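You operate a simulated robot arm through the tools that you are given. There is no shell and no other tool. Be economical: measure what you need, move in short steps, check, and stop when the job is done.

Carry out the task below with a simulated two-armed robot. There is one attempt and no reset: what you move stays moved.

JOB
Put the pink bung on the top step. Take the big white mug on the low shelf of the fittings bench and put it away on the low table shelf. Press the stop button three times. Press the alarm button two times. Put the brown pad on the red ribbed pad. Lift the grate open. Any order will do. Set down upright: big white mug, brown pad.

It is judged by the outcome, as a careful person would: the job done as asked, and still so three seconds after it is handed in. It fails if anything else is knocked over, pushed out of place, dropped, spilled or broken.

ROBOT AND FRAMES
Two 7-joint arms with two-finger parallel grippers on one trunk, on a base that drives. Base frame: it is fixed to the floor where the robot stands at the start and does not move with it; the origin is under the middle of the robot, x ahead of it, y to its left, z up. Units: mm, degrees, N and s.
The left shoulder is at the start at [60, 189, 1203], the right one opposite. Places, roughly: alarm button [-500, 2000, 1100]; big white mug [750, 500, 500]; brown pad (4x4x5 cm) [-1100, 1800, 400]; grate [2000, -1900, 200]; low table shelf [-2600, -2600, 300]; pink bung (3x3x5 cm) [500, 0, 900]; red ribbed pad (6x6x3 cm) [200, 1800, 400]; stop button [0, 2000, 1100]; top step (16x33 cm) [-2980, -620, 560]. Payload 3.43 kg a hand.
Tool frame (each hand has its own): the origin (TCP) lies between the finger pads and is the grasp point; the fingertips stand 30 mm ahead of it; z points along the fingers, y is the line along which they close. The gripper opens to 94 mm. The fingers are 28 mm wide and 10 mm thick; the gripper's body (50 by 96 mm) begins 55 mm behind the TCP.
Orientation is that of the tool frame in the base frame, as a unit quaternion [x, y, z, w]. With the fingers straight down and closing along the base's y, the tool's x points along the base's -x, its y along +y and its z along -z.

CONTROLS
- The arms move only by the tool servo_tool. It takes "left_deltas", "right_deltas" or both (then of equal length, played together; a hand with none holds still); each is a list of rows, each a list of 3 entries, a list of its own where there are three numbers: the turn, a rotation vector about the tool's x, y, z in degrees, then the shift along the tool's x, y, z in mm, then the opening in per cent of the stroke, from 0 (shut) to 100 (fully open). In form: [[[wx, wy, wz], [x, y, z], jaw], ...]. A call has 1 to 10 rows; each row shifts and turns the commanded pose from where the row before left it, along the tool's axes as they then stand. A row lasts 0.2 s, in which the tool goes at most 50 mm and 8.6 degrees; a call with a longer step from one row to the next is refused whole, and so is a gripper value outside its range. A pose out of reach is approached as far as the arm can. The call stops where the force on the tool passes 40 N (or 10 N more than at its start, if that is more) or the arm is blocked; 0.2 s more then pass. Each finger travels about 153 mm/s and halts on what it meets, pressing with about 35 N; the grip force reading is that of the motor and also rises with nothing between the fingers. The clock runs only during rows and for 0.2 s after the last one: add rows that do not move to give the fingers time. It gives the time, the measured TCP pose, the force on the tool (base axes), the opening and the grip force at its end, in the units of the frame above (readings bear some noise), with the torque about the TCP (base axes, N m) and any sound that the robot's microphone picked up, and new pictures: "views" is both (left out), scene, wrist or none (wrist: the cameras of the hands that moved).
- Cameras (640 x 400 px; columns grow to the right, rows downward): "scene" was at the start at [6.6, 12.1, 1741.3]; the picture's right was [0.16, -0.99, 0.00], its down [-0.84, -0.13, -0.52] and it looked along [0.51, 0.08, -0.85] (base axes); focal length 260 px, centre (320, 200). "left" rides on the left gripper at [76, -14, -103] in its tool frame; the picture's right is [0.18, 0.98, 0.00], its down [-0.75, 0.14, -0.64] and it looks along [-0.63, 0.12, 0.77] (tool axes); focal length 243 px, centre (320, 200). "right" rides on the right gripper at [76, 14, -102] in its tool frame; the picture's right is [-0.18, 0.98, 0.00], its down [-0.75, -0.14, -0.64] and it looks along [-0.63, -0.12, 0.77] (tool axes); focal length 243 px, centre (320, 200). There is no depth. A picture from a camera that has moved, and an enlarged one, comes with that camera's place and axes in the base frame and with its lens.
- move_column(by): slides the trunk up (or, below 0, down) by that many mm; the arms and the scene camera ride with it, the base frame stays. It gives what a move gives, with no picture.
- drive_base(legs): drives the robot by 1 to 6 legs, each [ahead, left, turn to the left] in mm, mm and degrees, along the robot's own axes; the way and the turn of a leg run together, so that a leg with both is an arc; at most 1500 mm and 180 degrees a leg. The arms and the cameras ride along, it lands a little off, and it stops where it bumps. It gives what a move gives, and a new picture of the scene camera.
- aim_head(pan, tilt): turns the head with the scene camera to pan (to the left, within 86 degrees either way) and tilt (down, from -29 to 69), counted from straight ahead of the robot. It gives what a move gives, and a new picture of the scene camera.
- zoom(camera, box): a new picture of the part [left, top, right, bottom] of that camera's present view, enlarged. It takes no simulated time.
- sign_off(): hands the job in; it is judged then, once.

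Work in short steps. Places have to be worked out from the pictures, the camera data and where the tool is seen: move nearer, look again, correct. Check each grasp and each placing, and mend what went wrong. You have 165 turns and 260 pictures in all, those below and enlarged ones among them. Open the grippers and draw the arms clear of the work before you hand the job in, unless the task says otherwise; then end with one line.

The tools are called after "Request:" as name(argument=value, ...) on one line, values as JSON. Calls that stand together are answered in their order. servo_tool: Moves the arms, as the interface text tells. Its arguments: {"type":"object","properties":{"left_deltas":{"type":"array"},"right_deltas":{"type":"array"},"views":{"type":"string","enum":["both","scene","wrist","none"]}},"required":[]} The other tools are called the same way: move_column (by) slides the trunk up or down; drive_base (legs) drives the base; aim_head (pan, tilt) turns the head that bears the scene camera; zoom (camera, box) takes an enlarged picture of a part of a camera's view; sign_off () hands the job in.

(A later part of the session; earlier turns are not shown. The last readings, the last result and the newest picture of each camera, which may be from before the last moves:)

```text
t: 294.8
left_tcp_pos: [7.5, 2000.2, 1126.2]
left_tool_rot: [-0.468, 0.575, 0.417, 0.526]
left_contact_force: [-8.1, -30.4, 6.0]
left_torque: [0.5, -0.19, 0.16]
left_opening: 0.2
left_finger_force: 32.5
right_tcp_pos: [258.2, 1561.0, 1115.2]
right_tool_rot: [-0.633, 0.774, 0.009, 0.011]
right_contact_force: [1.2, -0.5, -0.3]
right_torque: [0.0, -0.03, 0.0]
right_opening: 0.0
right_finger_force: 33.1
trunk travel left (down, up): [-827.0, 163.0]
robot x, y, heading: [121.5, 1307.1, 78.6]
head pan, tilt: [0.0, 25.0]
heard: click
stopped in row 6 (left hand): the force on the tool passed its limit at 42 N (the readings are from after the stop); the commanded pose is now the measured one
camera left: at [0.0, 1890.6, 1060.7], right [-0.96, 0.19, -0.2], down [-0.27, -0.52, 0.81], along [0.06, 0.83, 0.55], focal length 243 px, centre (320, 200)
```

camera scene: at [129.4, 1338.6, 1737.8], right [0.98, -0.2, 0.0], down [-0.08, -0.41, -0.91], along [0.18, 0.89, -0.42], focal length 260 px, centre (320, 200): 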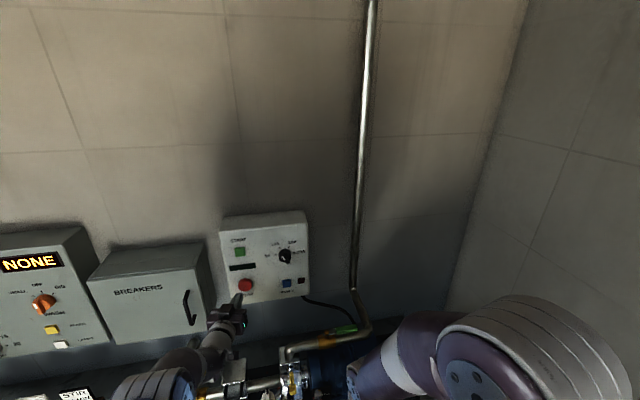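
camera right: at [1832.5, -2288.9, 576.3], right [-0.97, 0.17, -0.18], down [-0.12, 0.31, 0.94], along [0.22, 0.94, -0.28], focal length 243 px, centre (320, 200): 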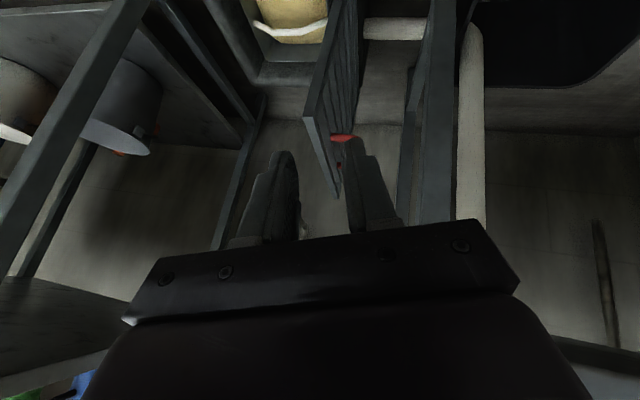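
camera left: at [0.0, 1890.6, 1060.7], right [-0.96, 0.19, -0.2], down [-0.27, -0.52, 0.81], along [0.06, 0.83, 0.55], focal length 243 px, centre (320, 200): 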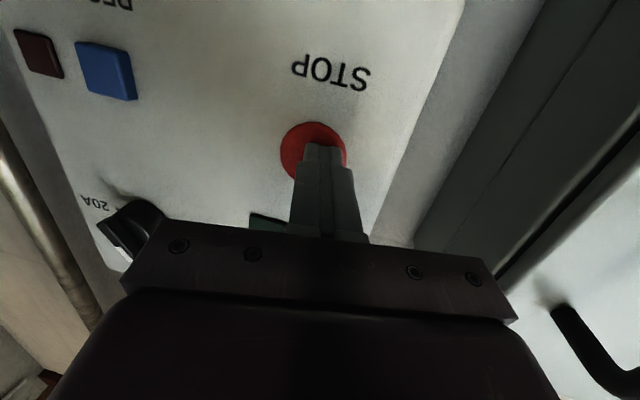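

Click one. Retract and press again.

Request:
servo_tool(left_deltas=[[[0, 0, 0], [0, 0, -14], 0], [[0, 0, 0], [0, 0, -8], 0], [[0, 0, 0], [0, 0, 0], 0]], views="none")

Request:
servo_tool(left_deltas=[[[0, 0, 0], [0, 0, 10], 0], [[0, 0, 0], [0, 0, 5], 0], [[0, 0, 0], [0, 0, 4], 0], [[0, 0, 0], [0, 0, 4], 0], [[0, 0, 0], [0, 0, 4], 0], [[0, 0, 0], [0, 0, 4], 0]], views="none")

Request:
servo_tool(left_deltas=[[[0, 0, 0], [0, 0, -14], 0], [[0, 0, 0], [0, 0, -8], 0], [[0, 0, 0], [0, 0, 0], 0]], views="wrist")

```text
t: 295.6
left_tcp_pos: [5.6, 1987.6, 1123.5]
left_tool_rot: [-0.469, 0.579, 0.413, 0.524]
left_contact_force: [-0.5, 0.0, 0.2]
left_torque: [0.0, 0.03, -0.01]
left_opening: 0.0
left_finger_force: 33.5
right_tcp_pos: [258.7, 1569.6, 1112.5]
right_tool_rot: [-0.634, 0.773, 0.006, 0.009]
right_contact_force: [-0.8, -0.7, -0.1]
right_torque: [-0.02, 0.02, 0.01]
right_opening: 0.0
right_finger_force: 33.2
trunk travel left (down, up): [-827.0, 163.0]
robot x, y, heading: [125.6, 1307.2, 78.5]
head pan, tilt: [0.0, 25.0]
```

```text
t: 296.7
left_tcp_pos: [6.2, 2001.3, 1123.9]
left_tool_rot: [-0.47, 0.576, 0.416, 0.523]
left_contact_force: [-9.0, -32.8, 9.5]
left_torque: [0.6, -0.22, 0.18]
left_opening: 0.2
left_finger_force: 32.6
right_tcp_pos: [258.8, 1561.0, 1115.2]
right_tool_rot: [-0.634, 0.773, 0.009, 0.01]
right_contact_force: [0.5, -0.4, -0.1]
right_torque: [0.02, 0.0, -0.02]
right_opening: 0.2
right_finger_force: 32.8
trunk travel left (down, up): [-827.0, 163.0]
robot x, y, heading: [121.4, 1304.3, 79.0]
head pan, tilt: [0.0, 25.0]
heard: click
stopped in row 5 (left hand): the force on the tool passed its limit at 45 N (the readings are from after the stop); the commanded pose is now the measured one
```

```text
t: 297.5
left_tcp_pos: [2.1, 1987.8, 1121.5]
left_tool_rot: [-0.472, 0.579, 0.413, 0.522]
left_contact_force: [0.6, -0.2, -0.4]
left_torque: [0.02, 0.02, 0.01]
left_opening: 0.2
left_finger_force: 32.9
right_tcp_pos: [259.4, 1568.8, 1113.9]
right_tool_rot: [-0.633, 0.774, 0.006, 0.009]
right_contact_force: [-1.0, 0.7, 0.2]
right_torque: [0.01, -0.01, -0.01]
right_opening: 0.0
right_finger_force: 32.7
trunk travel left (down, up): [-827.0, 163.0]
robot x, y, heading: [123.7, 1305.8, 78.5]
head pan, tilt: [0.0, 25.0]
camera left: at [-5.8, 1877.1, 1056.7], right [-0.96, 0.19, -0.2], down [-0.27, -0.51, 0.82], along [0.06, 0.84, 0.54], focal length 243 px, centre (320, 200)
```

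left: 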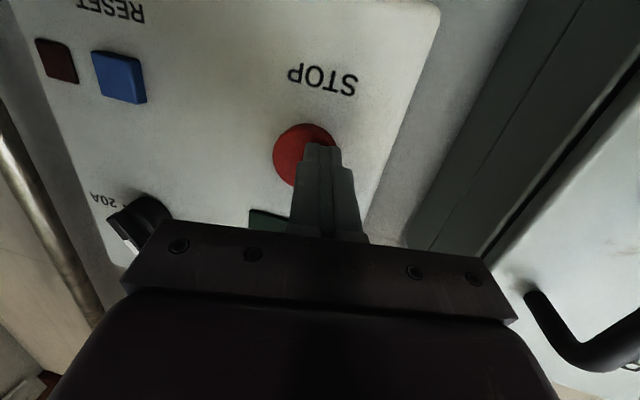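

Two clicks so far; still on the button. Third press, then back off.

Request:
servo_tool(left_deltas=[[[0, 0, 0], [0, -2, 10], 0], [[0, 0, 0], [0, 0, 5], 0], [[0, 0, 0], [0, 0, 4], 0], [[0, 0, 0], [0, 0, 4], 0], [[0, 0, 0], [0, 0, 4], 0], [[0, 0, 0], [0, 0, 4], 0]], views="none")

Request:
servo_tool(left_deltas=[[[0, 0, 0], [0, 0, -20], 0], [[0, 0, 0], [0, 0, -30], 0], [[0, 0, 0], [0, 0, -30], 0], [[0, 0, 0], [0, 0, 0], 0]], views="scene")

```text
t: 298.6
left_tcp_pos: [7.5, 2000.6, 1120.9]
left_tool_rot: [-0.472, 0.577, 0.414, 0.522]
left_contact_force: [-9.6, -32.4, 8.5]
left_torque: [0.66, -0.11, 0.26]
left_opening: 0.0
left_finger_force: 33.1
right_tcp_pos: [258.8, 1559.6, 1114.6]
right_tool_rot: [-0.634, 0.773, 0.008, 0.011]
right_contact_force: [1.5, 0.2, 0.4]
right_torque: [0.0, 0.02, -0.02]
right_opening: 0.0
right_finger_force: 33.4
trunk travel left (down, up): [-827.0, 163.0]
robot x, y, heading: [124.4, 1305.1, 78.8]
head pan, tilt: [0.0, 25.0]
heard: click
stopped in row 5 (left hand): the force on the tool passed its limit at 48 N (the readings are from after the stop); the commanded pose is now the measured one
```

```text
t: 299.6
left_tcp_pos: [-8.4, 1932.8, 1122.5]
left_tool_rot: [-0.473, 0.579, 0.412, 0.52]
left_contact_force: [0.1, 0.7, 0.1]
left_torque: [0.02, -0.02, 0.01]
left_opening: 0.0
left_finger_force: 32.9
right_tcp_pos: [257.7, 1570.9, 1112.0]
right_tool_rot: [-0.634, 0.773, 0.006, 0.008]
right_contact_force: [-0.5, -0.3, -0.3]
right_torque: [0.01, 0.02, -0.01]
right_opening: 0.0
right_finger_force: 32.9
trunk travel left (down, up): [-827.0, 163.0]
robot x, y, heading: [121.5, 1305.4, 78.6]
head pan, tilt: [0.0, 25.0]
camera scene: at [129.0, 1340.1, 1741.7], right [0.98, -0.2, 0.0], down [-0.08, -0.42, -0.91], along [0.18, 0.89, -0.42], focal length 260 px, centre (320, 200)
```

scene: 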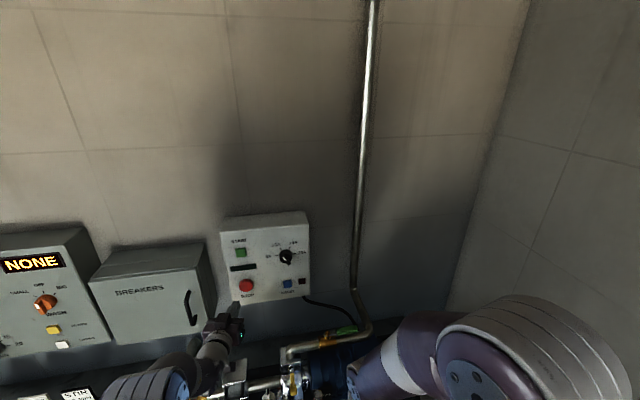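

All presses done. Back away, straighten, retract and re-tilt the left hand ~45° down, and lower the trunk to inspect the low shelf.

Request:
drive_base(legs=[[-450, 0, 0], [0, 0, 11.4], [0, 850, 0]])

Request:
servo_tool(left_deltas=[[[0, 8, 0], [0, 0, -35], 0], [[0, 8, 0], [0, 0, -35], 0], [[0, 8, 0], [0, 0, -35], 0], [[0, 8, 0], [0, 0, -35], 0], [[0, 8, 0], [0, 0, -30], 30], [[0, 0, 0], [0, 0, -30], 60], [[0, 0, 0], [0, 0, -30], 60], [[0, 0, 0], [0, 0, 0], 60]], views="none")

Request:
move_column(by=-400)

Request:
move_column(by=-150)

Request:
aim_head(pan=20, tilt=25)

```text
t: 307.2
left_tcp_pos: [-1075.1, 1442.6, 1124.1]
left_tool_rot: [0.532, -0.525, -0.466, -0.473]
left_contact_force: [-0.2, -0.7, 0.2]
left_torque: [0.01, 0.02, 0.01]
left_opening: 0.0
left_finger_force: 33.0
right_tcp_pos: [-736.1, 1144.5, 1113.5]
right_tool_rot: [0.714, -0.7, -0.007, -0.008]
right_contact_force: [-0.1, -0.4, 0.2]
right_torque: [-0.02, 0.01, 0.01]
right_opening: 0.0
right_finger_force: 33.2
trunk travel left (down, up): [-827.0, 163.0]
robot x, y, heading: [-810.3, 856.6, 91.2]
head pan, tilt: [0.0, 25.0]
camera scene: at [-813.1, 892.0, 1741.8], right [1.0, 0.02, 0.0], down [0.01, -0.42, -0.91], along [-0.02, 0.91, -0.42], focal length 260 px, centre (320, 200)
```

scene: 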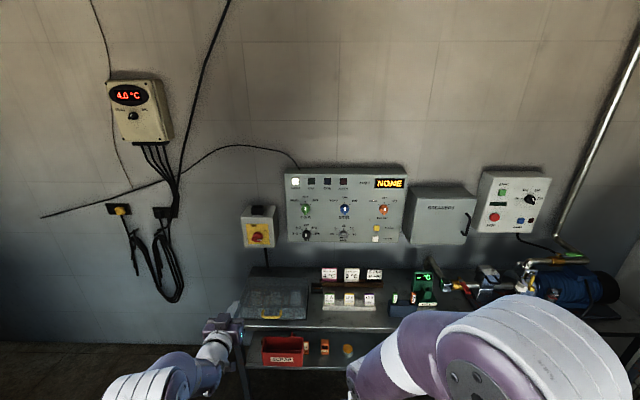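

```text
t: 309.0
left_tcp_pos: [-1077.0, 1247.2, 1231.5]
left_tool_rot: [0.66, -0.655, -0.255, -0.265]
left_contact_force: [-0.4, 0.1, -0.9]
left_torque: [0.01, 0.03, -0.01]
left_opening: 56.4
left_finger_force: 0.1
right_tcp_pos: [-736.9, 1146.2, 1113.3]
right_tool_rot: [0.713, -0.701, -0.005, -0.008]
right_contact_force: [1.3, 0.4, 1.2]
right_torque: [-0.01, 0.0, 0.02]
right_opening: 0.0
right_finger_force: 33.2
trunk travel left (down, up): [-827.0, 163.0]
robot x, y, heading: [-813.1, 859.3, 91.1]
head pan, tilt: [0.0, 25.0]
```

```text
t: 312.8
left_tcp_pos: [-1077.0, 1247.5, 830.9]
left_tool_rot: [0.66, -0.655, -0.256, -0.266]
left_contact_force: [0.1, 0.0, -0.1]
left_torque: [0.0, -0.02, 0.0]
left_opening: 56.4
left_finger_force: 0.0
right_tcp_pos: [-735.3, 1146.5, 713.7]
right_tool_rot: [0.714, -0.7, -0.007, -0.009]
right_contact_force: [0.4, 1.0, 0.1]
right_torque: [0.03, -0.03, 0.01]
right_opening: 0.1
right_finger_force: 33.2
trunk travel left (down, up): [-427.0, 563.0]
robot x, y, heading: [-813.6, 861.0, 91.2]
head pan, tilt: [0.0, 25.0]
```

```text
t: 314.6
left_tcp_pos: [-1076.5, 1247.4, 682.0]
left_tool_rot: [0.66, -0.654, -0.256, -0.265]
left_contact_force: [0.2, 0.7, 0.4]
left_torque: [0.01, 0.01, 0.02]
left_opening: 56.1
left_finger_force: 0.0
right_tcp_pos: [-737.6, 1145.6, 562.6]
right_tool_rot: [0.714, -0.7, -0.007, -0.009]
right_contact_force: [0.3, 0.1, -0.8]
right_torque: [0.04, 0.02, -0.02]
right_opening: 0.3
right_finger_force: 32.9
trunk travel left (down, up): [-277.0, 713.0]
robot x, y, heading: [-812.3, 859.6, 91.2]
head pan, tilt: [0.0, 25.0]
```

```text
t: 315.4
left_tcp_pos: [-1077.0, 1246.7, 680.9]
left_tool_rot: [0.66, -0.654, -0.256, -0.266]
left_contact_force: [-0.1, -0.4, 0.2]
left_torque: [0.01, -0.02, -0.01]
left_opening: 56.5
left_finger_force: 0.1
right_tcp_pos: [-737.1, 1144.6, 563.0]
right_tool_rot: [0.714, -0.7, -0.007, -0.008]
right_contact_force: [1.1, -0.6, 0.3]
right_torque: [-0.02, -0.01, 0.01]
right_opening: 0.1
right_finger_force: 32.9
trunk travel left (down, up): [-277.0, 713.0]
robot x, y, heading: [-808.5, 858.1, 91.2]
head pan, tilt: [20.0, 25.0]
camera scene: at [-844.8, 885.8, 1191.8], right [0.93, 0.36, 0.0], down [0.15, -0.39, -0.91], along [-0.33, 0.85, -0.42], focal length 260 px, centre (320, 200)
```

scene: 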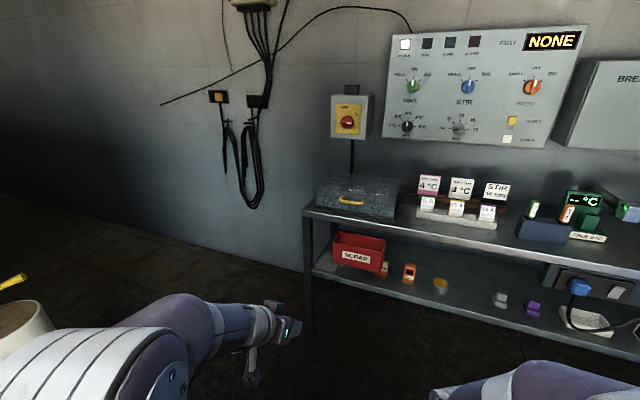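

Zoom on the left part of the shelf around the SCRAP box.

Request:
zoom(camera="scene", box=[300, 220, 460, 310])

Request:
zoom(camera="left", box=[0, 0, 640, 400])

```text
4.00 times, centred on (380, 265) of scene
camera zoom: at [-844.8, 885.8, 1191.8], right [0.93, 0.36, 0.0], down [0.15, -0.39, -0.91], along [-0.33, 0.85, -0.42], focal length 1042 px, centre (80, -60)
```

zoom: 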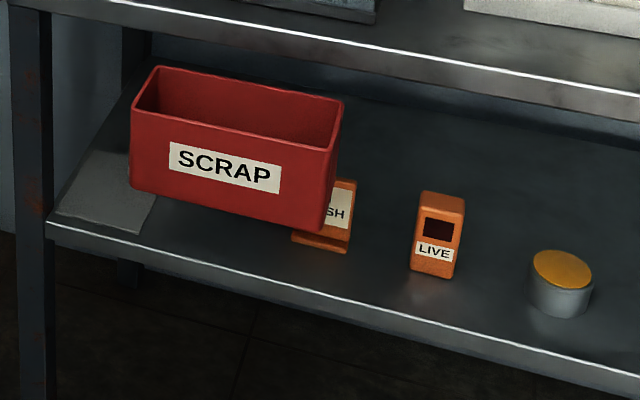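

```text
1.00 times, centred on (320, 200) of left (not enlarged: the box is as wide or as high as the picture)
camera zoom: at [-1062.1, 1123.0, 703.1], right [-0.98, -0.14, -0.14], down [-0.16, 0.11, 0.98], along [-0.12, 0.98, -0.13], focal length 243 px, centre (320, 200)
```

zoom: 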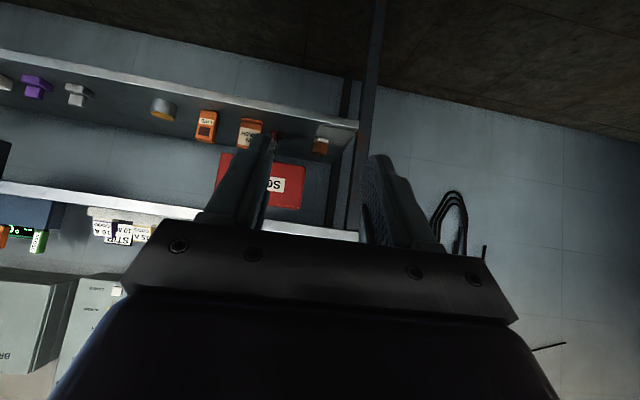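

There's a small brown object behind/left of the SCRAP box. Zoom in the wrist view.

Request:
zoom(camera="left", box=[200, 90, 360, 220])

```text
3.08 times, centred on (280, 155) of left
camera zoom: at [-1062.1, 1123.0, 703.1], right [-0.98, -0.14, -0.14], down [-0.16, 0.11, 0.98], along [-0.12, 0.98, -0.13], focal length 746 px, centre (443, 338)
```

zoom: 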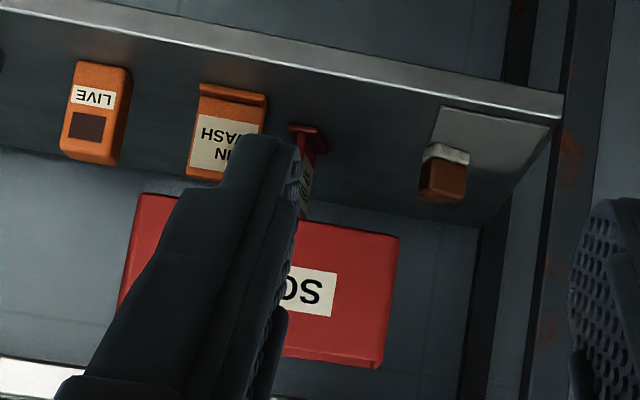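

The brown pad is at the shelf's left end, ≈ (−1127, 1890), under a hanging SCRAP bin (bin x > −1085, bottom z ≈ 566). I'll reach it from the bench's left end, heading ≈ 20°. Move out left first.

Request:
drive_base(legs=[[370, 0, 0], [60, 440, 0]])

Request:
aim_head(pan=35, tilt=40)

```text
t: 317.8
left_tcp_pos: [-1088.1, 1608.3, 678.9]
left_tool_rot: [0.662, -0.653, -0.256, -0.264]
left_contact_force: [-0.6, -3.5, 4.3]
left_torque: [0.01, -0.11, -0.13]
left_opening: 56.6
left_finger_force: 0.1
right_tcp_pos: [-747.8, 1510.7, 562.4]
right_tool_rot: [0.717, -0.697, -0.007, -0.008]
right_contact_force: [-0.1, 0.1, 0.6]
right_torque: [0.03, 0.04, 0.0]
right_opening: 0.0
right_finger_force: 32.5
trunk travel left (down, up): [-277.0, 713.0]
robot x, y, heading: [-822.1, 1218.4, 91.8]
head pan, tilt: [20.0, 25.0]
stopped in leg 1: the force on the tool passed its limit at 75 N (the readings are from after the stop); the commanded pose is now the measured one
camera scene: at [-853.5, 1249.1, 1191.8], right [0.93, 0.37, 0.0], down [0.16, -0.39, -0.91], along [-0.33, 0.84, -0.42], focal length 260 px, centre (320, 200)
```

scene: 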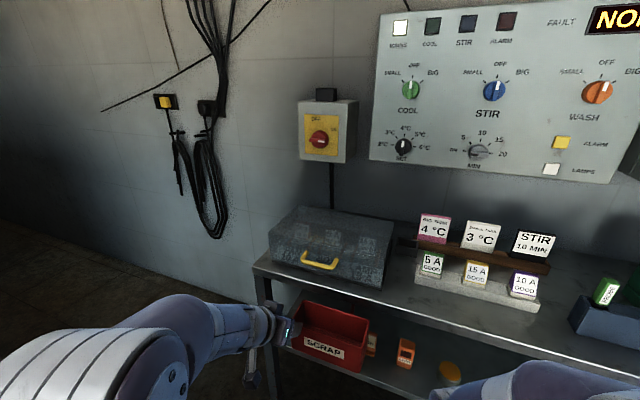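

```text
t: 318.6
left_tcp_pos: [-1088.0, 1607.4, 679.4]
left_tool_rot: [0.663, -0.653, -0.256, -0.263]
left_contact_force: [0.4, -3.9, 4.3]
left_torque: [0.02, -0.14, -0.12]
left_opening: 56.7
left_finger_force: 0.0
right_tcp_pos: [-748.3, 1510.4, 564.0]
right_tool_rot: [0.717, -0.697, -0.007, -0.009]
right_contact_force: [0.0, 0.2, 0.4]
right_torque: [0.03, -0.03, 0.0]
right_opening: 0.0
right_finger_force: 32.7
trunk travel left (down, up): [-277.0, 713.0]
robot x, y, heading: [-820.2, 1219.1, 91.6]
head pan, tilt: [35.0, 40.0]
camera scene: at [-870.2, 1231.7, 1168.6], right [0.8, 0.6, 0.0], down [0.38, -0.52, -0.77], along [-0.46, 0.62, -0.64], focal length 260 px, centre (320, 200)
```

scene: 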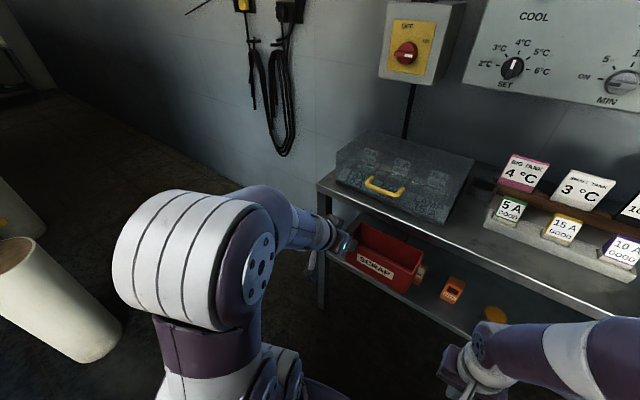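

The hand touched the hanging bin's front (bin not displaced by my estimate). Back off, go left past the bench end, and turn toward it.

Request:
drive_base(legs=[[-70, 0, 0], [0, 430, -1.6], [270, 310, -35], [0, 0, -35]])

Request:
aim_head(pan=20, tilt=40)

```text
t: 324.1
left_tcp_pos: [-1444.7, 1959.3, 679.8]
left_tool_rot: [-0.423, 0.829, 0.159, 0.33]
left_contact_force: [-0.4, 0.1, -0.1]
left_torque: [-0.01, 0.0, 0.01]
left_opening: 56.4
left_finger_force: 0.1
right_tcp_pos: [-1232.0, 1672.5, 561.6]
right_tool_rot: [-0.461, 0.887, -0.001, 0.006]
right_contact_force: [0.0, -1.6, -0.4]
right_torque: [0.02, -0.03, -0.01]
right_opening: 0.0
right_finger_force: 32.4
trunk travel left (down, up): [-277.0, 713.0]
robot x, y, heading: [-1462.8, 1488.2, 54.8]
head pan, tilt: [35.0, 40.0]
stopped in leg 4: the robot was blocked; the commanded pose is now the measured one
camera scene: at [-1495.9, 1527.7, 1168.5], right [1.0, 0.0, 0.0], down [0.0, -0.64, -0.77], along [0.0, 0.77, -0.64], focal length 260 px, centre (320, 200)
```

scene: 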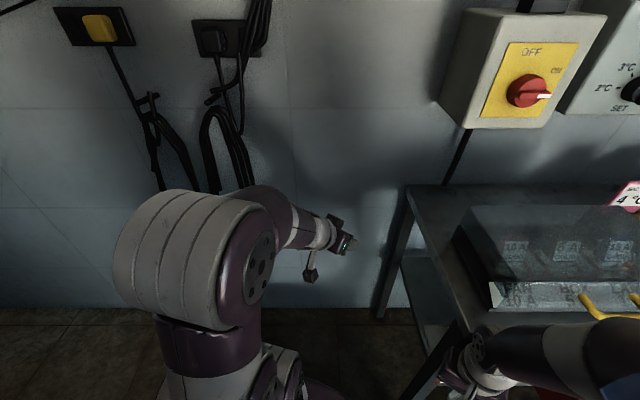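

```text
t: 324.9
left_tcp_pos: [-1443.5, 1959.4, 680.0]
left_tool_rot: [-0.423, 0.828, 0.159, 0.33]
left_contact_force: [-0.1, -0.6, 0.1]
left_torque: [0.02, -0.01, -0.02]
left_opening: 56.4
left_finger_force: 0.1
right_tcp_pos: [-1232.5, 1673.3, 561.8]
right_tool_rot: [-0.461, 0.887, -0.001, 0.006]
right_contact_force: [-0.5, -2.1, -2.4]
right_torque: [0.09, 0.0, -0.01]
right_opening: 0.0
right_finger_force: 33.4
trunk travel left (down, up): [-277.0, 713.0]
robot x, y, heading: [-1463.9, 1490.2, 54.8]
head pan, tilt: [20.0, 40.0]
camera scene: at [-1474.0, 1524.6, 1168.5], right [0.97, -0.26, 0.0], down [-0.17, -0.62, -0.77], along [0.2, 0.74, -0.64], focal length 260 px, centre (320, 200)
```

scene: 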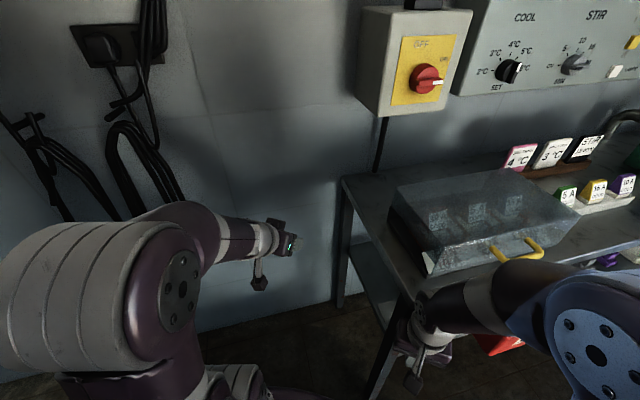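

The right hand is against the bench leg. Step back/left ~100 mm and then finish the turn.

Request:
drive_base(legs=[[-92, 50, 0], [0, 0, -35]])

Request:
zoom(camera="left", box=[0, 0, 640, 400])

```text
t: 327.7
left_tcp_pos: [-1274.7, 1819.8, 679.5]
left_tool_rot: [-0.158, 0.917, 0.054, 0.362]
left_contact_force: [-0.1, 0.1, -0.2]
left_torque: [0.01, 0.01, -0.02]
left_opening: 56.3
left_finger_force: 0.1
right_tcp_pos: [-1260.2, 1463.7, 561.4]
right_tool_rot: [-0.176, 0.984, -0.003, 0.006]
right_contact_force: [-0.4, 0.8, 0.4]
right_torque: [0.01, 0.01, 0.02]
right_opening: 0.1
right_finger_force: 33.1
trunk travel left (down, up): [-277.0, 713.0]
robot x, y, heading: [-1553.3, 1444.8, 20.5]
head pan, tilt: [20.0, 40.0]
camera scene: at [-1546.8, 1479.2, 1168.5], right [0.65, -0.76, 0.0], down [-0.49, -0.42, -0.77], along [0.58, 0.5, -0.64], focal length 260 px, centre (320, 200)
```

scene: 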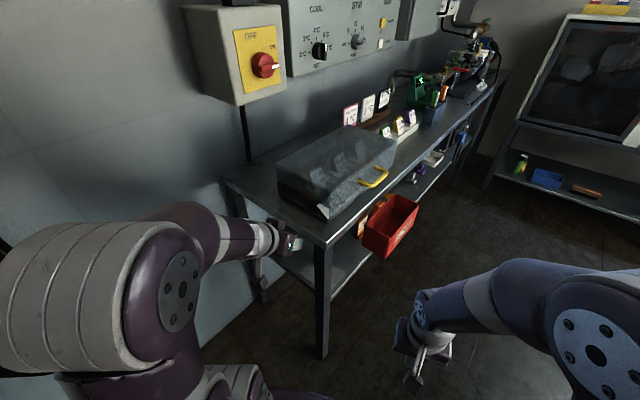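

```text
1.00 times, centred on (320, 200) of left (not enlarged: the box is as wide or as high as the picture)
camera zoom: at [-1388.8, 1767.3, 702.5], right [-0.45, 0.88, -0.14], down [0.05, 0.18, 0.98], along [0.89, 0.43, -0.13], focal length 243 px, centre (320, 200)
```

zoom: 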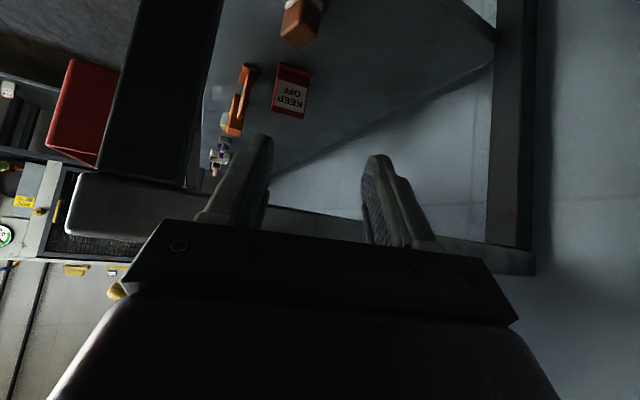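

Now the pad is clearly visible, ≈ (−1108, 1850, 430), with a "KEEP OFF" sign 130 mm beyond it. Approach 60 % of the way with the jaw at 70 mm and re-check.

Request:
servo_tool(left_deltas=[[[0, 0, 0], [7.4, -3.3, 44.4], 75], [[0, 0, 0], [7.4, -3.3, 44.4], 75], [[0, 0, 0], [7.4, -3.3, 44.4], 75], [[0, 0, 0], [7.4, -3.3, 44.4], 75], [[0, 0, 0], [0, 0, 0], 75]], views="wrist")

```text
t: 328.3
left_tcp_pos: [-1243.9, 1830.7, 625.6]
left_tool_rot: [-0.162, 0.916, 0.057, 0.363]
left_contact_force: [-16.5, -1.6, 3.4]
left_torque: [0.12, -1.13, -0.29]
left_opening: 70.4
left_finger_force: 0.1
right_tcp_pos: [-1263.1, 1464.9, 562.2]
right_tool_rot: [-0.178, 0.984, -0.002, 0.006]
right_contact_force: [0.3, -0.1, 0.3]
right_torque: [-0.01, 0.01, -0.01]
right_opening: 0.2
right_finger_force: 33.5
trunk travel left (down, up): [-277.0, 713.0]
robot x, y, heading: [-1555.7, 1442.9, 20.7]
head pan, tilt: [20.0, 40.0]
stopped in row 2 (left hand): the force on the tool passed its limit at 109 N (the readings are from after the stop); the commanded pose is now the measured one
camera left: at [-1355.8, 1775.4, 647.6], right [-0.46, 0.88, -0.14], down [0.05, 0.18, 0.98], along [0.89, 0.44, -0.13], focal length 243 px, centre (320, 200)
```

left: 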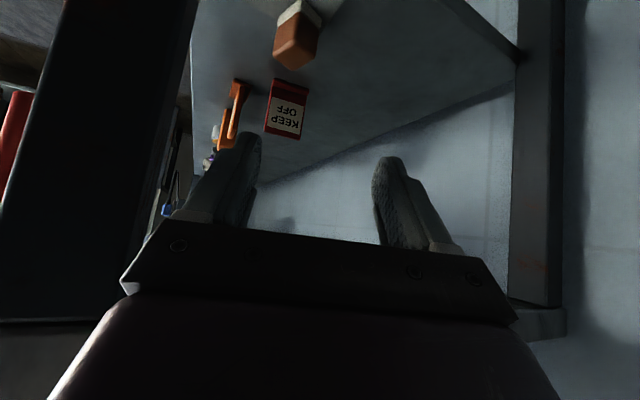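

The gripper's back hit the bench's end edge (the top actually ends near x ≈ −1276). Back out, yaw the hand 20° toward +x direction and flatten its tilt to ~40° before a lower entry.

Request:
servo_tool(left_deltas=[[[0, 0, 0], [26.6, 5.2, -38.5], 75], [[0, 0, 0], [26.6, 5.2, -38.5], 75], [[4.54, 0.1, 4.88], [0, 0, 0], 75], [[4.54, 0.1, 4.88], [0, 0, 0], 75], [[4.54, 0.1, 4.88], [0, 0, 0], 75], [[0, -7, 0], [0, 0, 0], 75], [[0, 0, 0], [0, 0, 0], 75]], views="both")

```text
t: 329.9
left_tcp_pos: [-1329.0, 1810.3, 644.3]
left_tool_rot: [0.001, 0.905, -0.008, 0.425]
left_contact_force: [1.3, 0.4, -1.0]
left_torque: [-0.02, -0.02, -0.01]
left_opening: 70.5
left_finger_force: 0.1
right_tcp_pos: [-1261.3, 1464.9, 561.2]
right_tool_rot: [-0.177, 0.984, -0.003, 0.006]
right_contact_force: [0.5, 0.8, 0.1]
right_torque: [0.0, -0.01, -0.02]
right_opening: 0.1
right_finger_force: 33.4
trunk travel left (down, up): [-277.0, 713.0]
robot x, y, heading: [-1556.7, 1442.1, 20.6]
head pan, tilt: [20.0, 40.0]
camera scene: at [-1547.0, 1479.3, 1168.5], right [0.65, -0.76, 0.0], down [-0.49, -0.42, -0.77], along [0.58, 0.5, -0.64], focal length 260 px, centre (320, 200)
camera left: at [-1457.1, 1797.4, 650.6], right [-0.11, 0.98, -0.15], down [-0.01, 0.15, 0.99], along [0.99, 0.11, -0.01], focal length 243 px, centre (320, 200)
```

scene: 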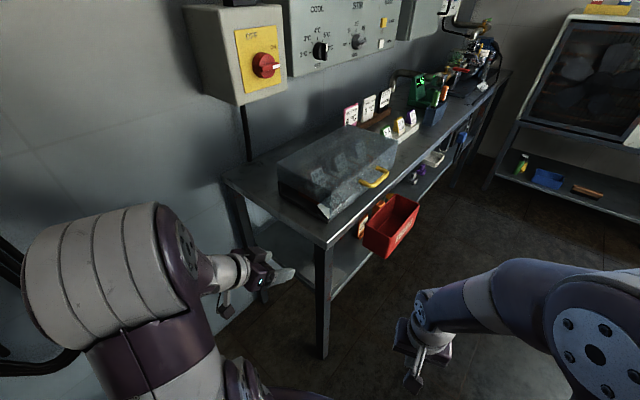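
left: 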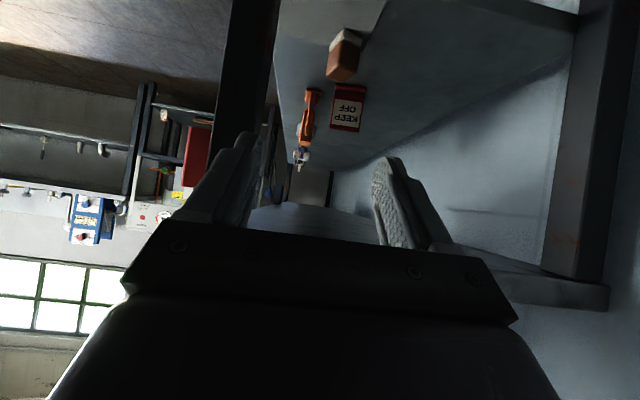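

Pad at ≈ (−1105, 1843). Lower outside the bench end to z ≈ 485 and align y.

Request:
servo_tool(left_deltas=[[[0, 0, 0], [30.8, 8.8, 25.5], 75], [[0, 0, 0], [30.8, 8.8, 25.5], 75], [[0, 0, 0], [30.8, 8.8, 25.5], 75], [[0, 0, 0], [30.8, 7, 25.5], 75], [[0, 0, 0], [0, 0, 0], 75]], views="wrist")

```text
t: 331.1
left_tcp_pos: [-1331.6, 1842.6, 483.7]
left_tool_rot: [0.001, 0.905, -0.007, 0.425]
left_contact_force: [0.2, -0.1, 0.9]
left_torque: [-0.01, -0.01, -0.01]
left_opening: 70.5
left_finger_force: 0.0
right_tcp_pos: [-1261.5, 1464.8, 561.0]
right_tool_rot: [-0.177, 0.984, -0.003, 0.007]
right_contact_force: [0.6, -0.1, 0.2]
right_torque: [0.03, 0.01, 0.03]
right_opening: 0.0
right_finger_force: 32.5
trunk travel left (down, up): [-277.0, 713.0]
robot x, y, heading: [-1550.7, 1443.9, 20.6]
head pan, tilt: [20.0, 40.0]
camera left: at [-1457.9, 1830.3, 490.2], right [-0.11, 0.98, -0.15], down [-0.01, 0.15, 0.99], along [0.99, 0.11, -0.01], focal length 243 px, centre (320, 200)
```

left: 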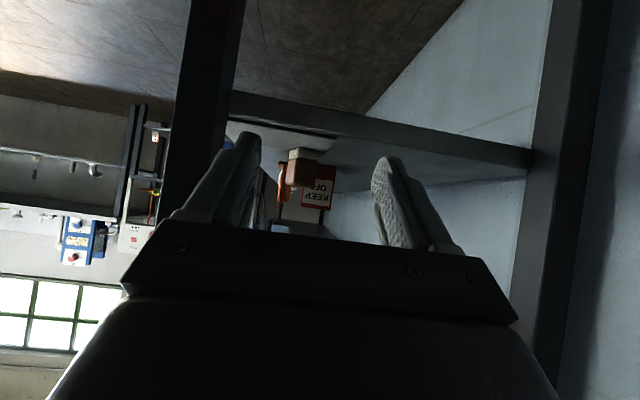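

Aligned within 5 mm. Advance 75 % of the remaining way.

Request:
servo_tool(left_deltas=[[[0, 0, 0], [-15.7, -1, 30.2], 75], [[0, 0, 0], [-15.7, -1, 30.2], 75], [[0, 0, 0], [-15.7, -1, 30.2], 75], [[0, 0, 0], [-15.7, -1, 30.2], 75], [[0, 0, 0], [-15.7, -1, 30.2], 75], [[0, 0, 0], [0, 0, 0], 75]], views="wrist")

```text
t: 332.5
left_tcp_pos: [-1166.5, 1835.9, 453.8]
left_tool_rot: [-0.001, 0.903, -0.004, 0.429]
left_contact_force: [-26.5, -2.9, 31.6]
left_torque: [-1.25, 0.33, -1.07]
left_opening: 72.4
left_finger_force: 1.5
right_tcp_pos: [-1263.4, 1464.6, 562.1]
right_tool_rot: [-0.178, 0.984, -0.002, 0.008]
right_contact_force: [-0.1, 0.4, -0.1]
right_torque: [-0.01, -0.04, 0.03]
right_opening: 0.2
right_finger_force: 33.2
trunk travel left (down, up): [-277.0, 713.0]
robot x, y, heading: [-1557.3, 1440.1, 20.7]
head pan, tilt: [20.0, 40.0]
stopped in row 6 (left hand): the force on the tool passed its limit at 94 N (the readings are from after the stop); the commanded pose is now the measured one
camera left: at [-1293.6, 1822.6, 458.8], right [-0.11, 0.98, -0.15], down [-0.02, 0.15, 0.99], along [0.99, 0.11, 0.0], focal length 243 px, centre (320, 200)
```

left: 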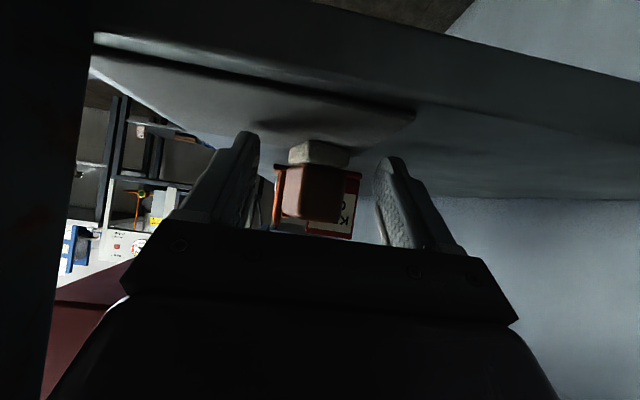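

Fingertips touched the slab (its top is z ≈ 424, so the pad spans 424–474). Raise 8 mm and slide forward around the pad.

Request:
servo_tool(left_deltas=[[[0, 0, 0], [-6.5, 0, -5.4], 75], [[0, 0, 0], [-15.3, 0, 18.5], 75], [[0, 0, 0], [-15.3, 0, 18.5], 75], [[0, 0, 0], [0, 0, 0], 75]], views="wrist")

```text
t: 333.5
left_tcp_pos: [-1116.4, 1835.7, 456.1]
left_tool_rot: [0.001, 0.905, -0.007, 0.425]
left_contact_force: [-0.7, 0.0, -0.3]
left_torque: [0.03, -0.02, 0.01]
left_opening: 70.3
left_finger_force: 0.0
right_tcp_pos: [-1262.9, 1464.2, 562.1]
right_tool_rot: [-0.178, 0.984, -0.003, 0.007]
right_contact_force: [-1.0, -1.0, -0.8]
right_torque: [0.01, 0.0, -0.01]
right_opening: 0.2
right_finger_force: 32.5
trunk travel left (down, up): [-277.0, 713.0]
robot x, y, heading: [-1556.7, 1448.3, 20.7]
head pan, tilt: [20.0, 40.0]
camera left: at [-1244.0, 1822.7, 462.7], right [-0.11, 0.98, -0.15], down [-0.01, 0.15, 0.99], along [0.99, 0.11, 0.0], focal length 243 px, centre (320, 200)
```

left: 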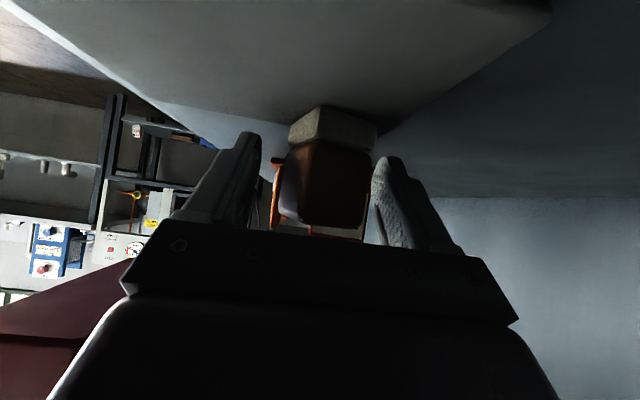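

The pad is between the fingers. Close.

Request:
servo_tool(left_deltas=[[[0, 0, 0], [0, 0, 0], 45], [[0, 0, 0], [0, 0, 0], 30], [[0, 0, 0], [0, 0, 0], 20], [[0, 0, 0], [0, 0, 0], 20]], views="wrist")

```text
t: 334.5
left_tcp_pos: [-1117.3, 1834.8, 455.7]
left_tool_rot: [0.0, 0.905, -0.007, 0.426]
left_contact_force: [-1.4, -1.0, -0.8]
left_torque: [0.02, 0.01, -0.05]
left_opening: 35.8
left_finger_force: 34.7
right_tcp_pos: [-1262.8, 1465.6, 560.7]
right_tool_rot: [-0.177, 0.984, -0.004, 0.006]
right_contact_force: [0.4, 0.7, -0.4]
right_torque: [0.0, -0.03, 0.01]
right_opening: 0.0
right_finger_force: 32.9
trunk travel left (down, up): [-277.0, 713.0]
robot x, y, heading: [-1557.4, 1445.6, 20.5]
head pan, tilt: [20.0, 40.0]
camera left: at [-1244.3, 1822.8, 462.8], right [-0.11, 0.98, -0.15], down [-0.01, 0.15, 0.99], along [0.99, 0.11, 0.0], focal length 243 px, centre (320, 200)
```

left: 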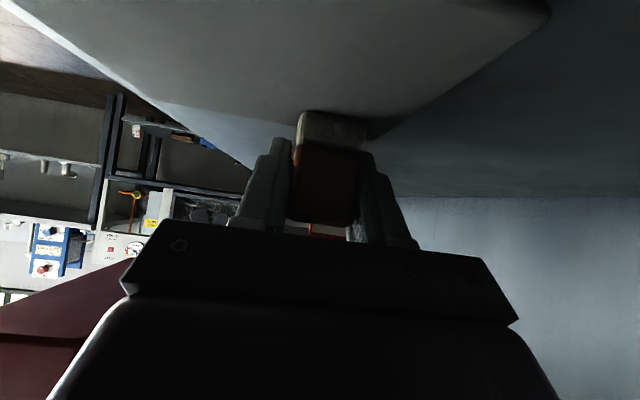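

Gripped (35.8 mm). Lift 18 mm and withdraw straight out past the bench end.

Request:
servo_tool(left_deltas=[[[0, 0, 0], [-13.8, 0, -11.5], 20], [[0, 0, 0], [23, 0, -30], 20], [[0, 0, 0], [23, 0, -30], 20], [[0, 0, 0], [23, 0, -30], 20], [[0, 0, 0], [23, 0, -30], 20], [[0, 0, 0], [23, 0, -30], 20], [[0, 0, 0], [23, 0, -30], 20], [[0, 0, 0], [0, 0, 0], 20]], views="wrist")

```text
t: 336.3
left_tcp_pos: [-1342.9, 1836.4, 484.5]
left_tool_rot: [0.0, 0.905, -0.007, 0.426]
left_contact_force: [1.1, 0.1, -0.1]
left_torque: [0.02, -0.02, -0.02]
left_opening: 35.6
left_finger_force: 35.1
right_tcp_pos: [-1261.9, 1464.1, 561.0]
right_tool_rot: [-0.178, 0.984, -0.004, 0.006]
right_contact_force: [-0.1, 0.2, -0.3]
right_torque: [0.02, 0.0, -0.02]
right_opening: 0.0
right_finger_force: 32.5
trunk travel left (down, up): [-277.0, 713.0]
robot x, y, heading: [-1556.0, 1441.2, 20.9]
head pan, tilt: [20.0, 40.0]
camera left: at [-1469.9, 1823.0, 490.4], right [-0.11, 0.98, -0.15], down [-0.01, 0.15, 0.99], along [0.99, 0.11, 0.0], focal length 243 px, centre (320, 200)
```

left: 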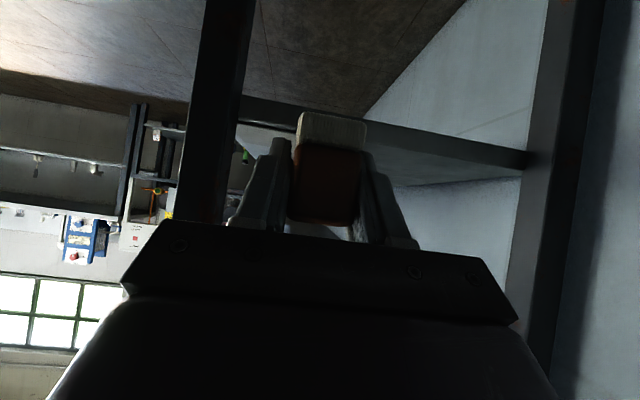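

Pad secured. Reverse out: turn left, back away from the bench end, and straighten.

Request:
drive_base(legs=[[0, 0, 35], [-70, -413, 0], [0, 0, 34.5]])

Request:
drive_base(legs=[[0, -1330, 0]])

```text
t: 342.2
left_tcp_pos: [-1552.9, 1489.4, 484.5]
left_tool_rot: [-0.519, 0.741, 0.239, 0.353]
left_contact_force: [0.0, -0.7, -0.6]
left_torque: [0.02, 0.04, 0.03]
left_opening: 35.6
left_finger_force: 35.0
right_tcp_pos: [-1175.2, 1437.8, 561.4]
right_tool_rot: [0.71, -0.704, -0.001, -0.007]
right_contact_force: [0.7, -0.2, -0.4]
right_torque: [-0.01, 0.01, 0.01]
right_opening: 0.0
right_finger_force: 32.5
trunk travel left (down, up): [-277.0, 713.0]
robot x, y, heading: [-1256.4, 1153.2, 90.5]
head pan, tilt: [20.0, 40.0]
camera scene: at [-1286.6, 1176.3, 1168.5], right [0.94, 0.35, 0.0], down [0.23, -0.6, -0.77], along [-0.27, 0.72, -0.64], focal length 260 px, centre (320, 200)
```

scene: 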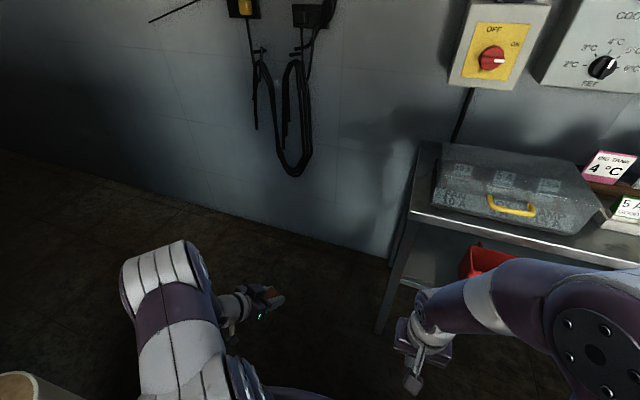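

```text
t: 348.9
left_tcp_pos: [-210.8, 1504.0, 483.4]
left_tool_rot: [-0.52, 0.741, 0.239, 0.352]
left_contact_force: [0.3, 0.1, -0.9]
left_torque: [0.02, -0.01, 0.03]
left_opening: 35.6
left_finger_force: 34.9
right_tcp_pos: [164.5, 1452.3, 561.5]
right_tool_rot: [0.711, -0.703, -0.001, -0.006]
right_contact_force: [-0.5, 0.1, -0.6]
right_torque: [0.0, 0.01, 0.03]
right_opening: 0.0
right_finger_force: 33.3
trunk travel left (down, up): [-277.0, 713.0]
robot x, y, heading: [85.4, 1170.4, 90.7]
head pan, tilt: [20.0, 40.0]
camera scene: at [54.4, 1190.5, 1168.5], right [0.94, 0.35, 0.0], down [0.23, -0.6, -0.77], along [-0.27, 0.72, -0.64], focal length 260 px, centre (320, 200)
```

scene: 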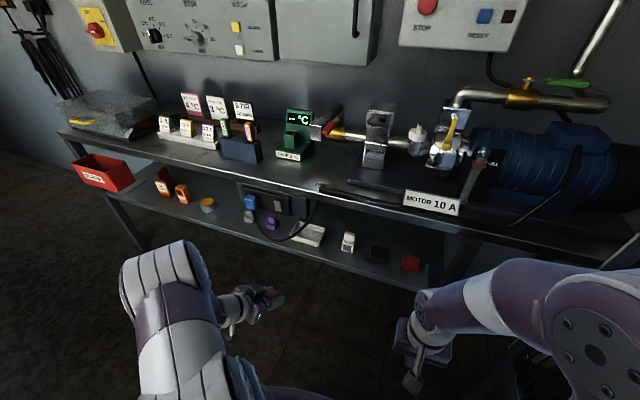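

The right hand is in front of the red pad (≈ (157, 1800)). Move it aside to the right while bringing the left hand with the pad to a pre-place point in front.

Request:
servo_tool(right_deltas=[[[0, 0, 0], [14, -30, 0], 0], [[0, 0, 0], [14, -30, 0], 0], [[0, 0, 0], [12, -25, 0], 0], [[0, 0, 0], [10, -20, 0], 0], [[0, 0, 0], [10, -20, 0], 0], [[0, 0, 0], [0, 0, 0], 0], [[0, 0, 0], [0, 0, 0], 0], [[0, 0, 0], [0, 0, 0], 0]], left_deltas=[[[0, 0, 0], [-20.6, -35, 17.2], 20], [[0, 0, 0], [-20.6, -35, 17.2], 20], [[0, 0, 0], [-20.6, -35, 17.2], 20], [[0, 0, 0], [-20.6, -35, 17.2], 20], [[0, 0, 0], [-20.6, -35, 17.2], 20], [[0, 0, 0], [-20.6, -35, 17.2], 20], [[0, 0, 0], [-20.6, -35, 17.2], 20], [[0, 0, 0], [0, 0, 0], 20]])

```text
t: 350.7
left_tcp_pos: [-1.9, 1619.1, 522.9]
left_tool_rot: [-0.516, 0.743, 0.236, 0.354]
left_contact_force: [-0.4, -0.4, 0.0]
left_torque: [0.01, 0.02, -0.03]
left_opening: 35.6
left_finger_force: 34.8
left hand out of reach, approached as far as the arm can: row 3, 4, 5, 6, 7
right_tcp_pos: [289.6, 1392.8, 559.8]
right_tool_rot: [0.71, -0.704, 0.0, -0.006]
right_contact_force: [2.8, 4.3, -0.1]
right_torque: [-0.69, 0.27, 0.17]
right_opening: 0.2
right_finger_force: 32.7
trunk travel left (down, up): [-277.0, 713.0]
robot x, y, heading: [84.6, 1164.4, 90.7]
head pan, tilt: [20.0, 40.0]
camera scene: at [54.5, 1190.5, 1168.5], right [0.94, 0.35, 0.0], down [0.23, -0.6, -0.77], along [-0.27, 0.72, -0.64], focal length 260 px, centre (320, 200)
camera right: at [276.3, 1315.4, 660.6], right [-0.98, 0.17, -0.01], down [0.13, 0.75, 0.65], along [0.12, 0.64, -0.76], focal length 243 px, centre (320, 200)
camera left: at [-33.5, 1495.7, 529.1], right [-0.96, 0.24, -0.15], down [-0.15, 0.04, 0.99], along [0.24, 0.97, 0.0], focal length 243 px, centre (320, 200)
```

scene: 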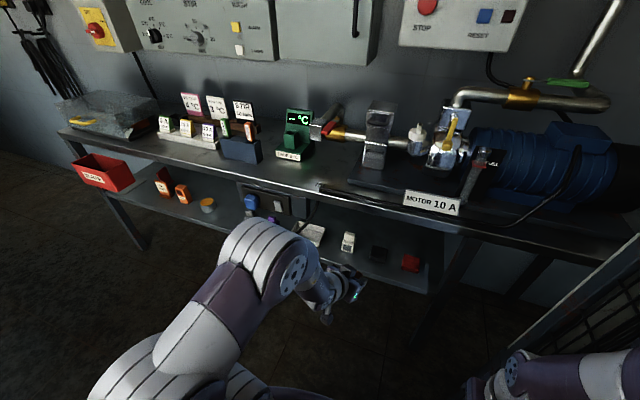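
right: 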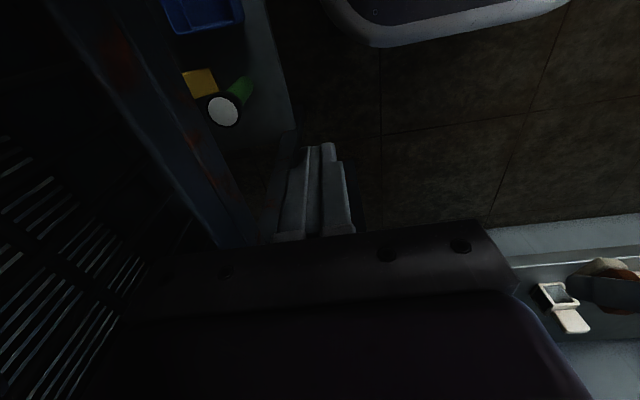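
left: 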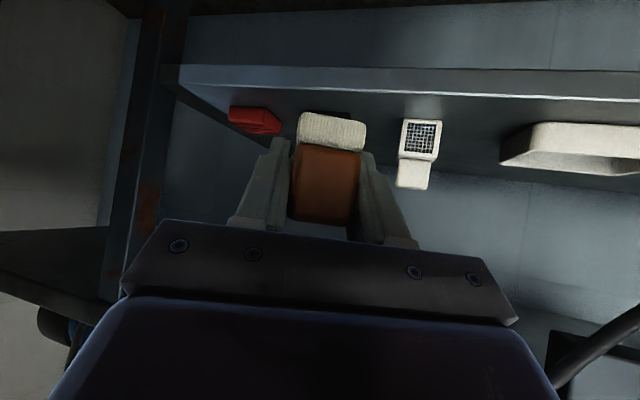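

Red pad is at (148, 1790). The left arm can't cross further, and the right hand brushes the cabinet. Bring the right hand back to centre and up, clear of things.

Request:
servo_tool(right_deltas=[[[0, 0, 0], [0, 25, -10], 0], [[0, 0, 0], [0, 27, -40], 0], [[0, 0, 0], [0, 27, -40], 0], [[0, 0, 0], [0, 27, -40], 0], [[0, 0, 0], [0, 27, -40], 0], [[0, 0, 0], [0, 20, -40], 0], [[0, 0, 0], [0, 0, -40], 0], [[0, 0, 0], [0, 0, 0], 0]], views="none")

Request:
drive_base(legs=[[0, -35, 0], [0, 0, -12]])

Request:
zoom(camera="left", box=[0, 0, 640, 400])

```text
t: 352.5
left_tcp_pos: [-2.7, 1618.4, 522.3]
left_tool_rot: [-0.516, 0.743, 0.237, 0.354]
left_contact_force: [0.1, -0.7, -0.1]
left_torque: [-0.02, -0.01, 0.02]
left_opening: 35.2
left_finger_force: 35.1
right_tcp_pos: [126.1, 1406.7, 694.7]
right_tool_rot: [0.711, -0.703, -0.001, -0.006]
right_contact_force: [0.6, 0.7, -0.5]
right_torque: [0.02, 0.03, 0.0]
right_opening: 0.0
right_finger_force: 32.5
right hand out of reach, approached as far as the arm can: row 5, 6, 7
trunk travel left (down, up): [-277.0, 713.0]
robot x, y, heading: [85.3, 1172.9, 90.7]
head pan, tilt: [20.0, 40.0]
```

```text
t: 353.3
left_tcp_pos: [5.1, 1619.2, 522.3]
left_tool_rot: [-0.517, 0.741, 0.234, 0.358]
left_contact_force: [0.1, 0.2, -0.9]
left_torque: [0.01, -0.02, 0.01]
left_opening: 35.3
left_finger_force: 35.1
right_tcp_pos: [133.7, 1407.3, 695.6]
right_tool_rot: [0.71, -0.704, 0.001, -0.01]
right_contact_force: [0.1, 0.1, -0.5]
right_torque: [0.0, -0.02, 0.0]
right_opening: 0.0
right_finger_force: 33.7
trunk travel left (down, up): [-277.0, 713.0]
robot x, y, heading: [95.9, 1171.1, 90.7]
head pan, tilt: [20.0, 40.0]
stopped in leg 1: the robot was blocked; the commanded pose is now the measured one
camera scene: at [57.4, 1190.2, 1168.2], right [0.94, 0.35, 0.01], down [0.23, -0.6, -0.76], along [-0.26, 0.72, -0.65], focal length 260 px, centre (320, 200)
```

scene: 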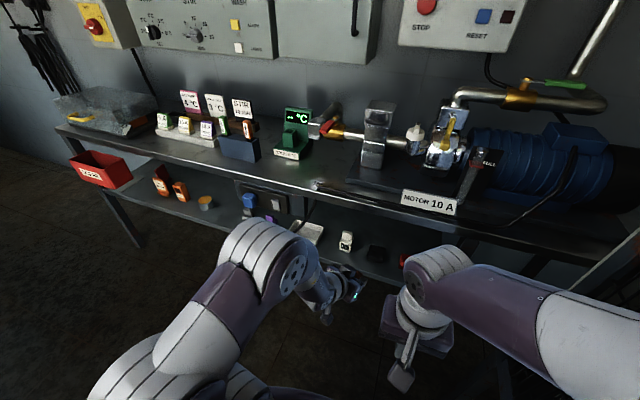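

```text
1.00 times, centred on (320, 200) of left (not enlarged: the box is as wide or as high as the picture)
camera zoom: at [-24.9, 1495.0, 527.9], right [-0.96, 0.24, -0.16], down [-0.16, 0.04, 0.99], along [0.24, 0.97, 0.0], focal length 243 px, centre (320, 200)
```

zoom: 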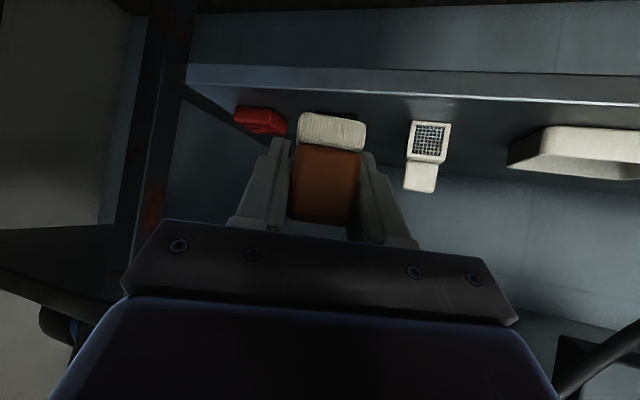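

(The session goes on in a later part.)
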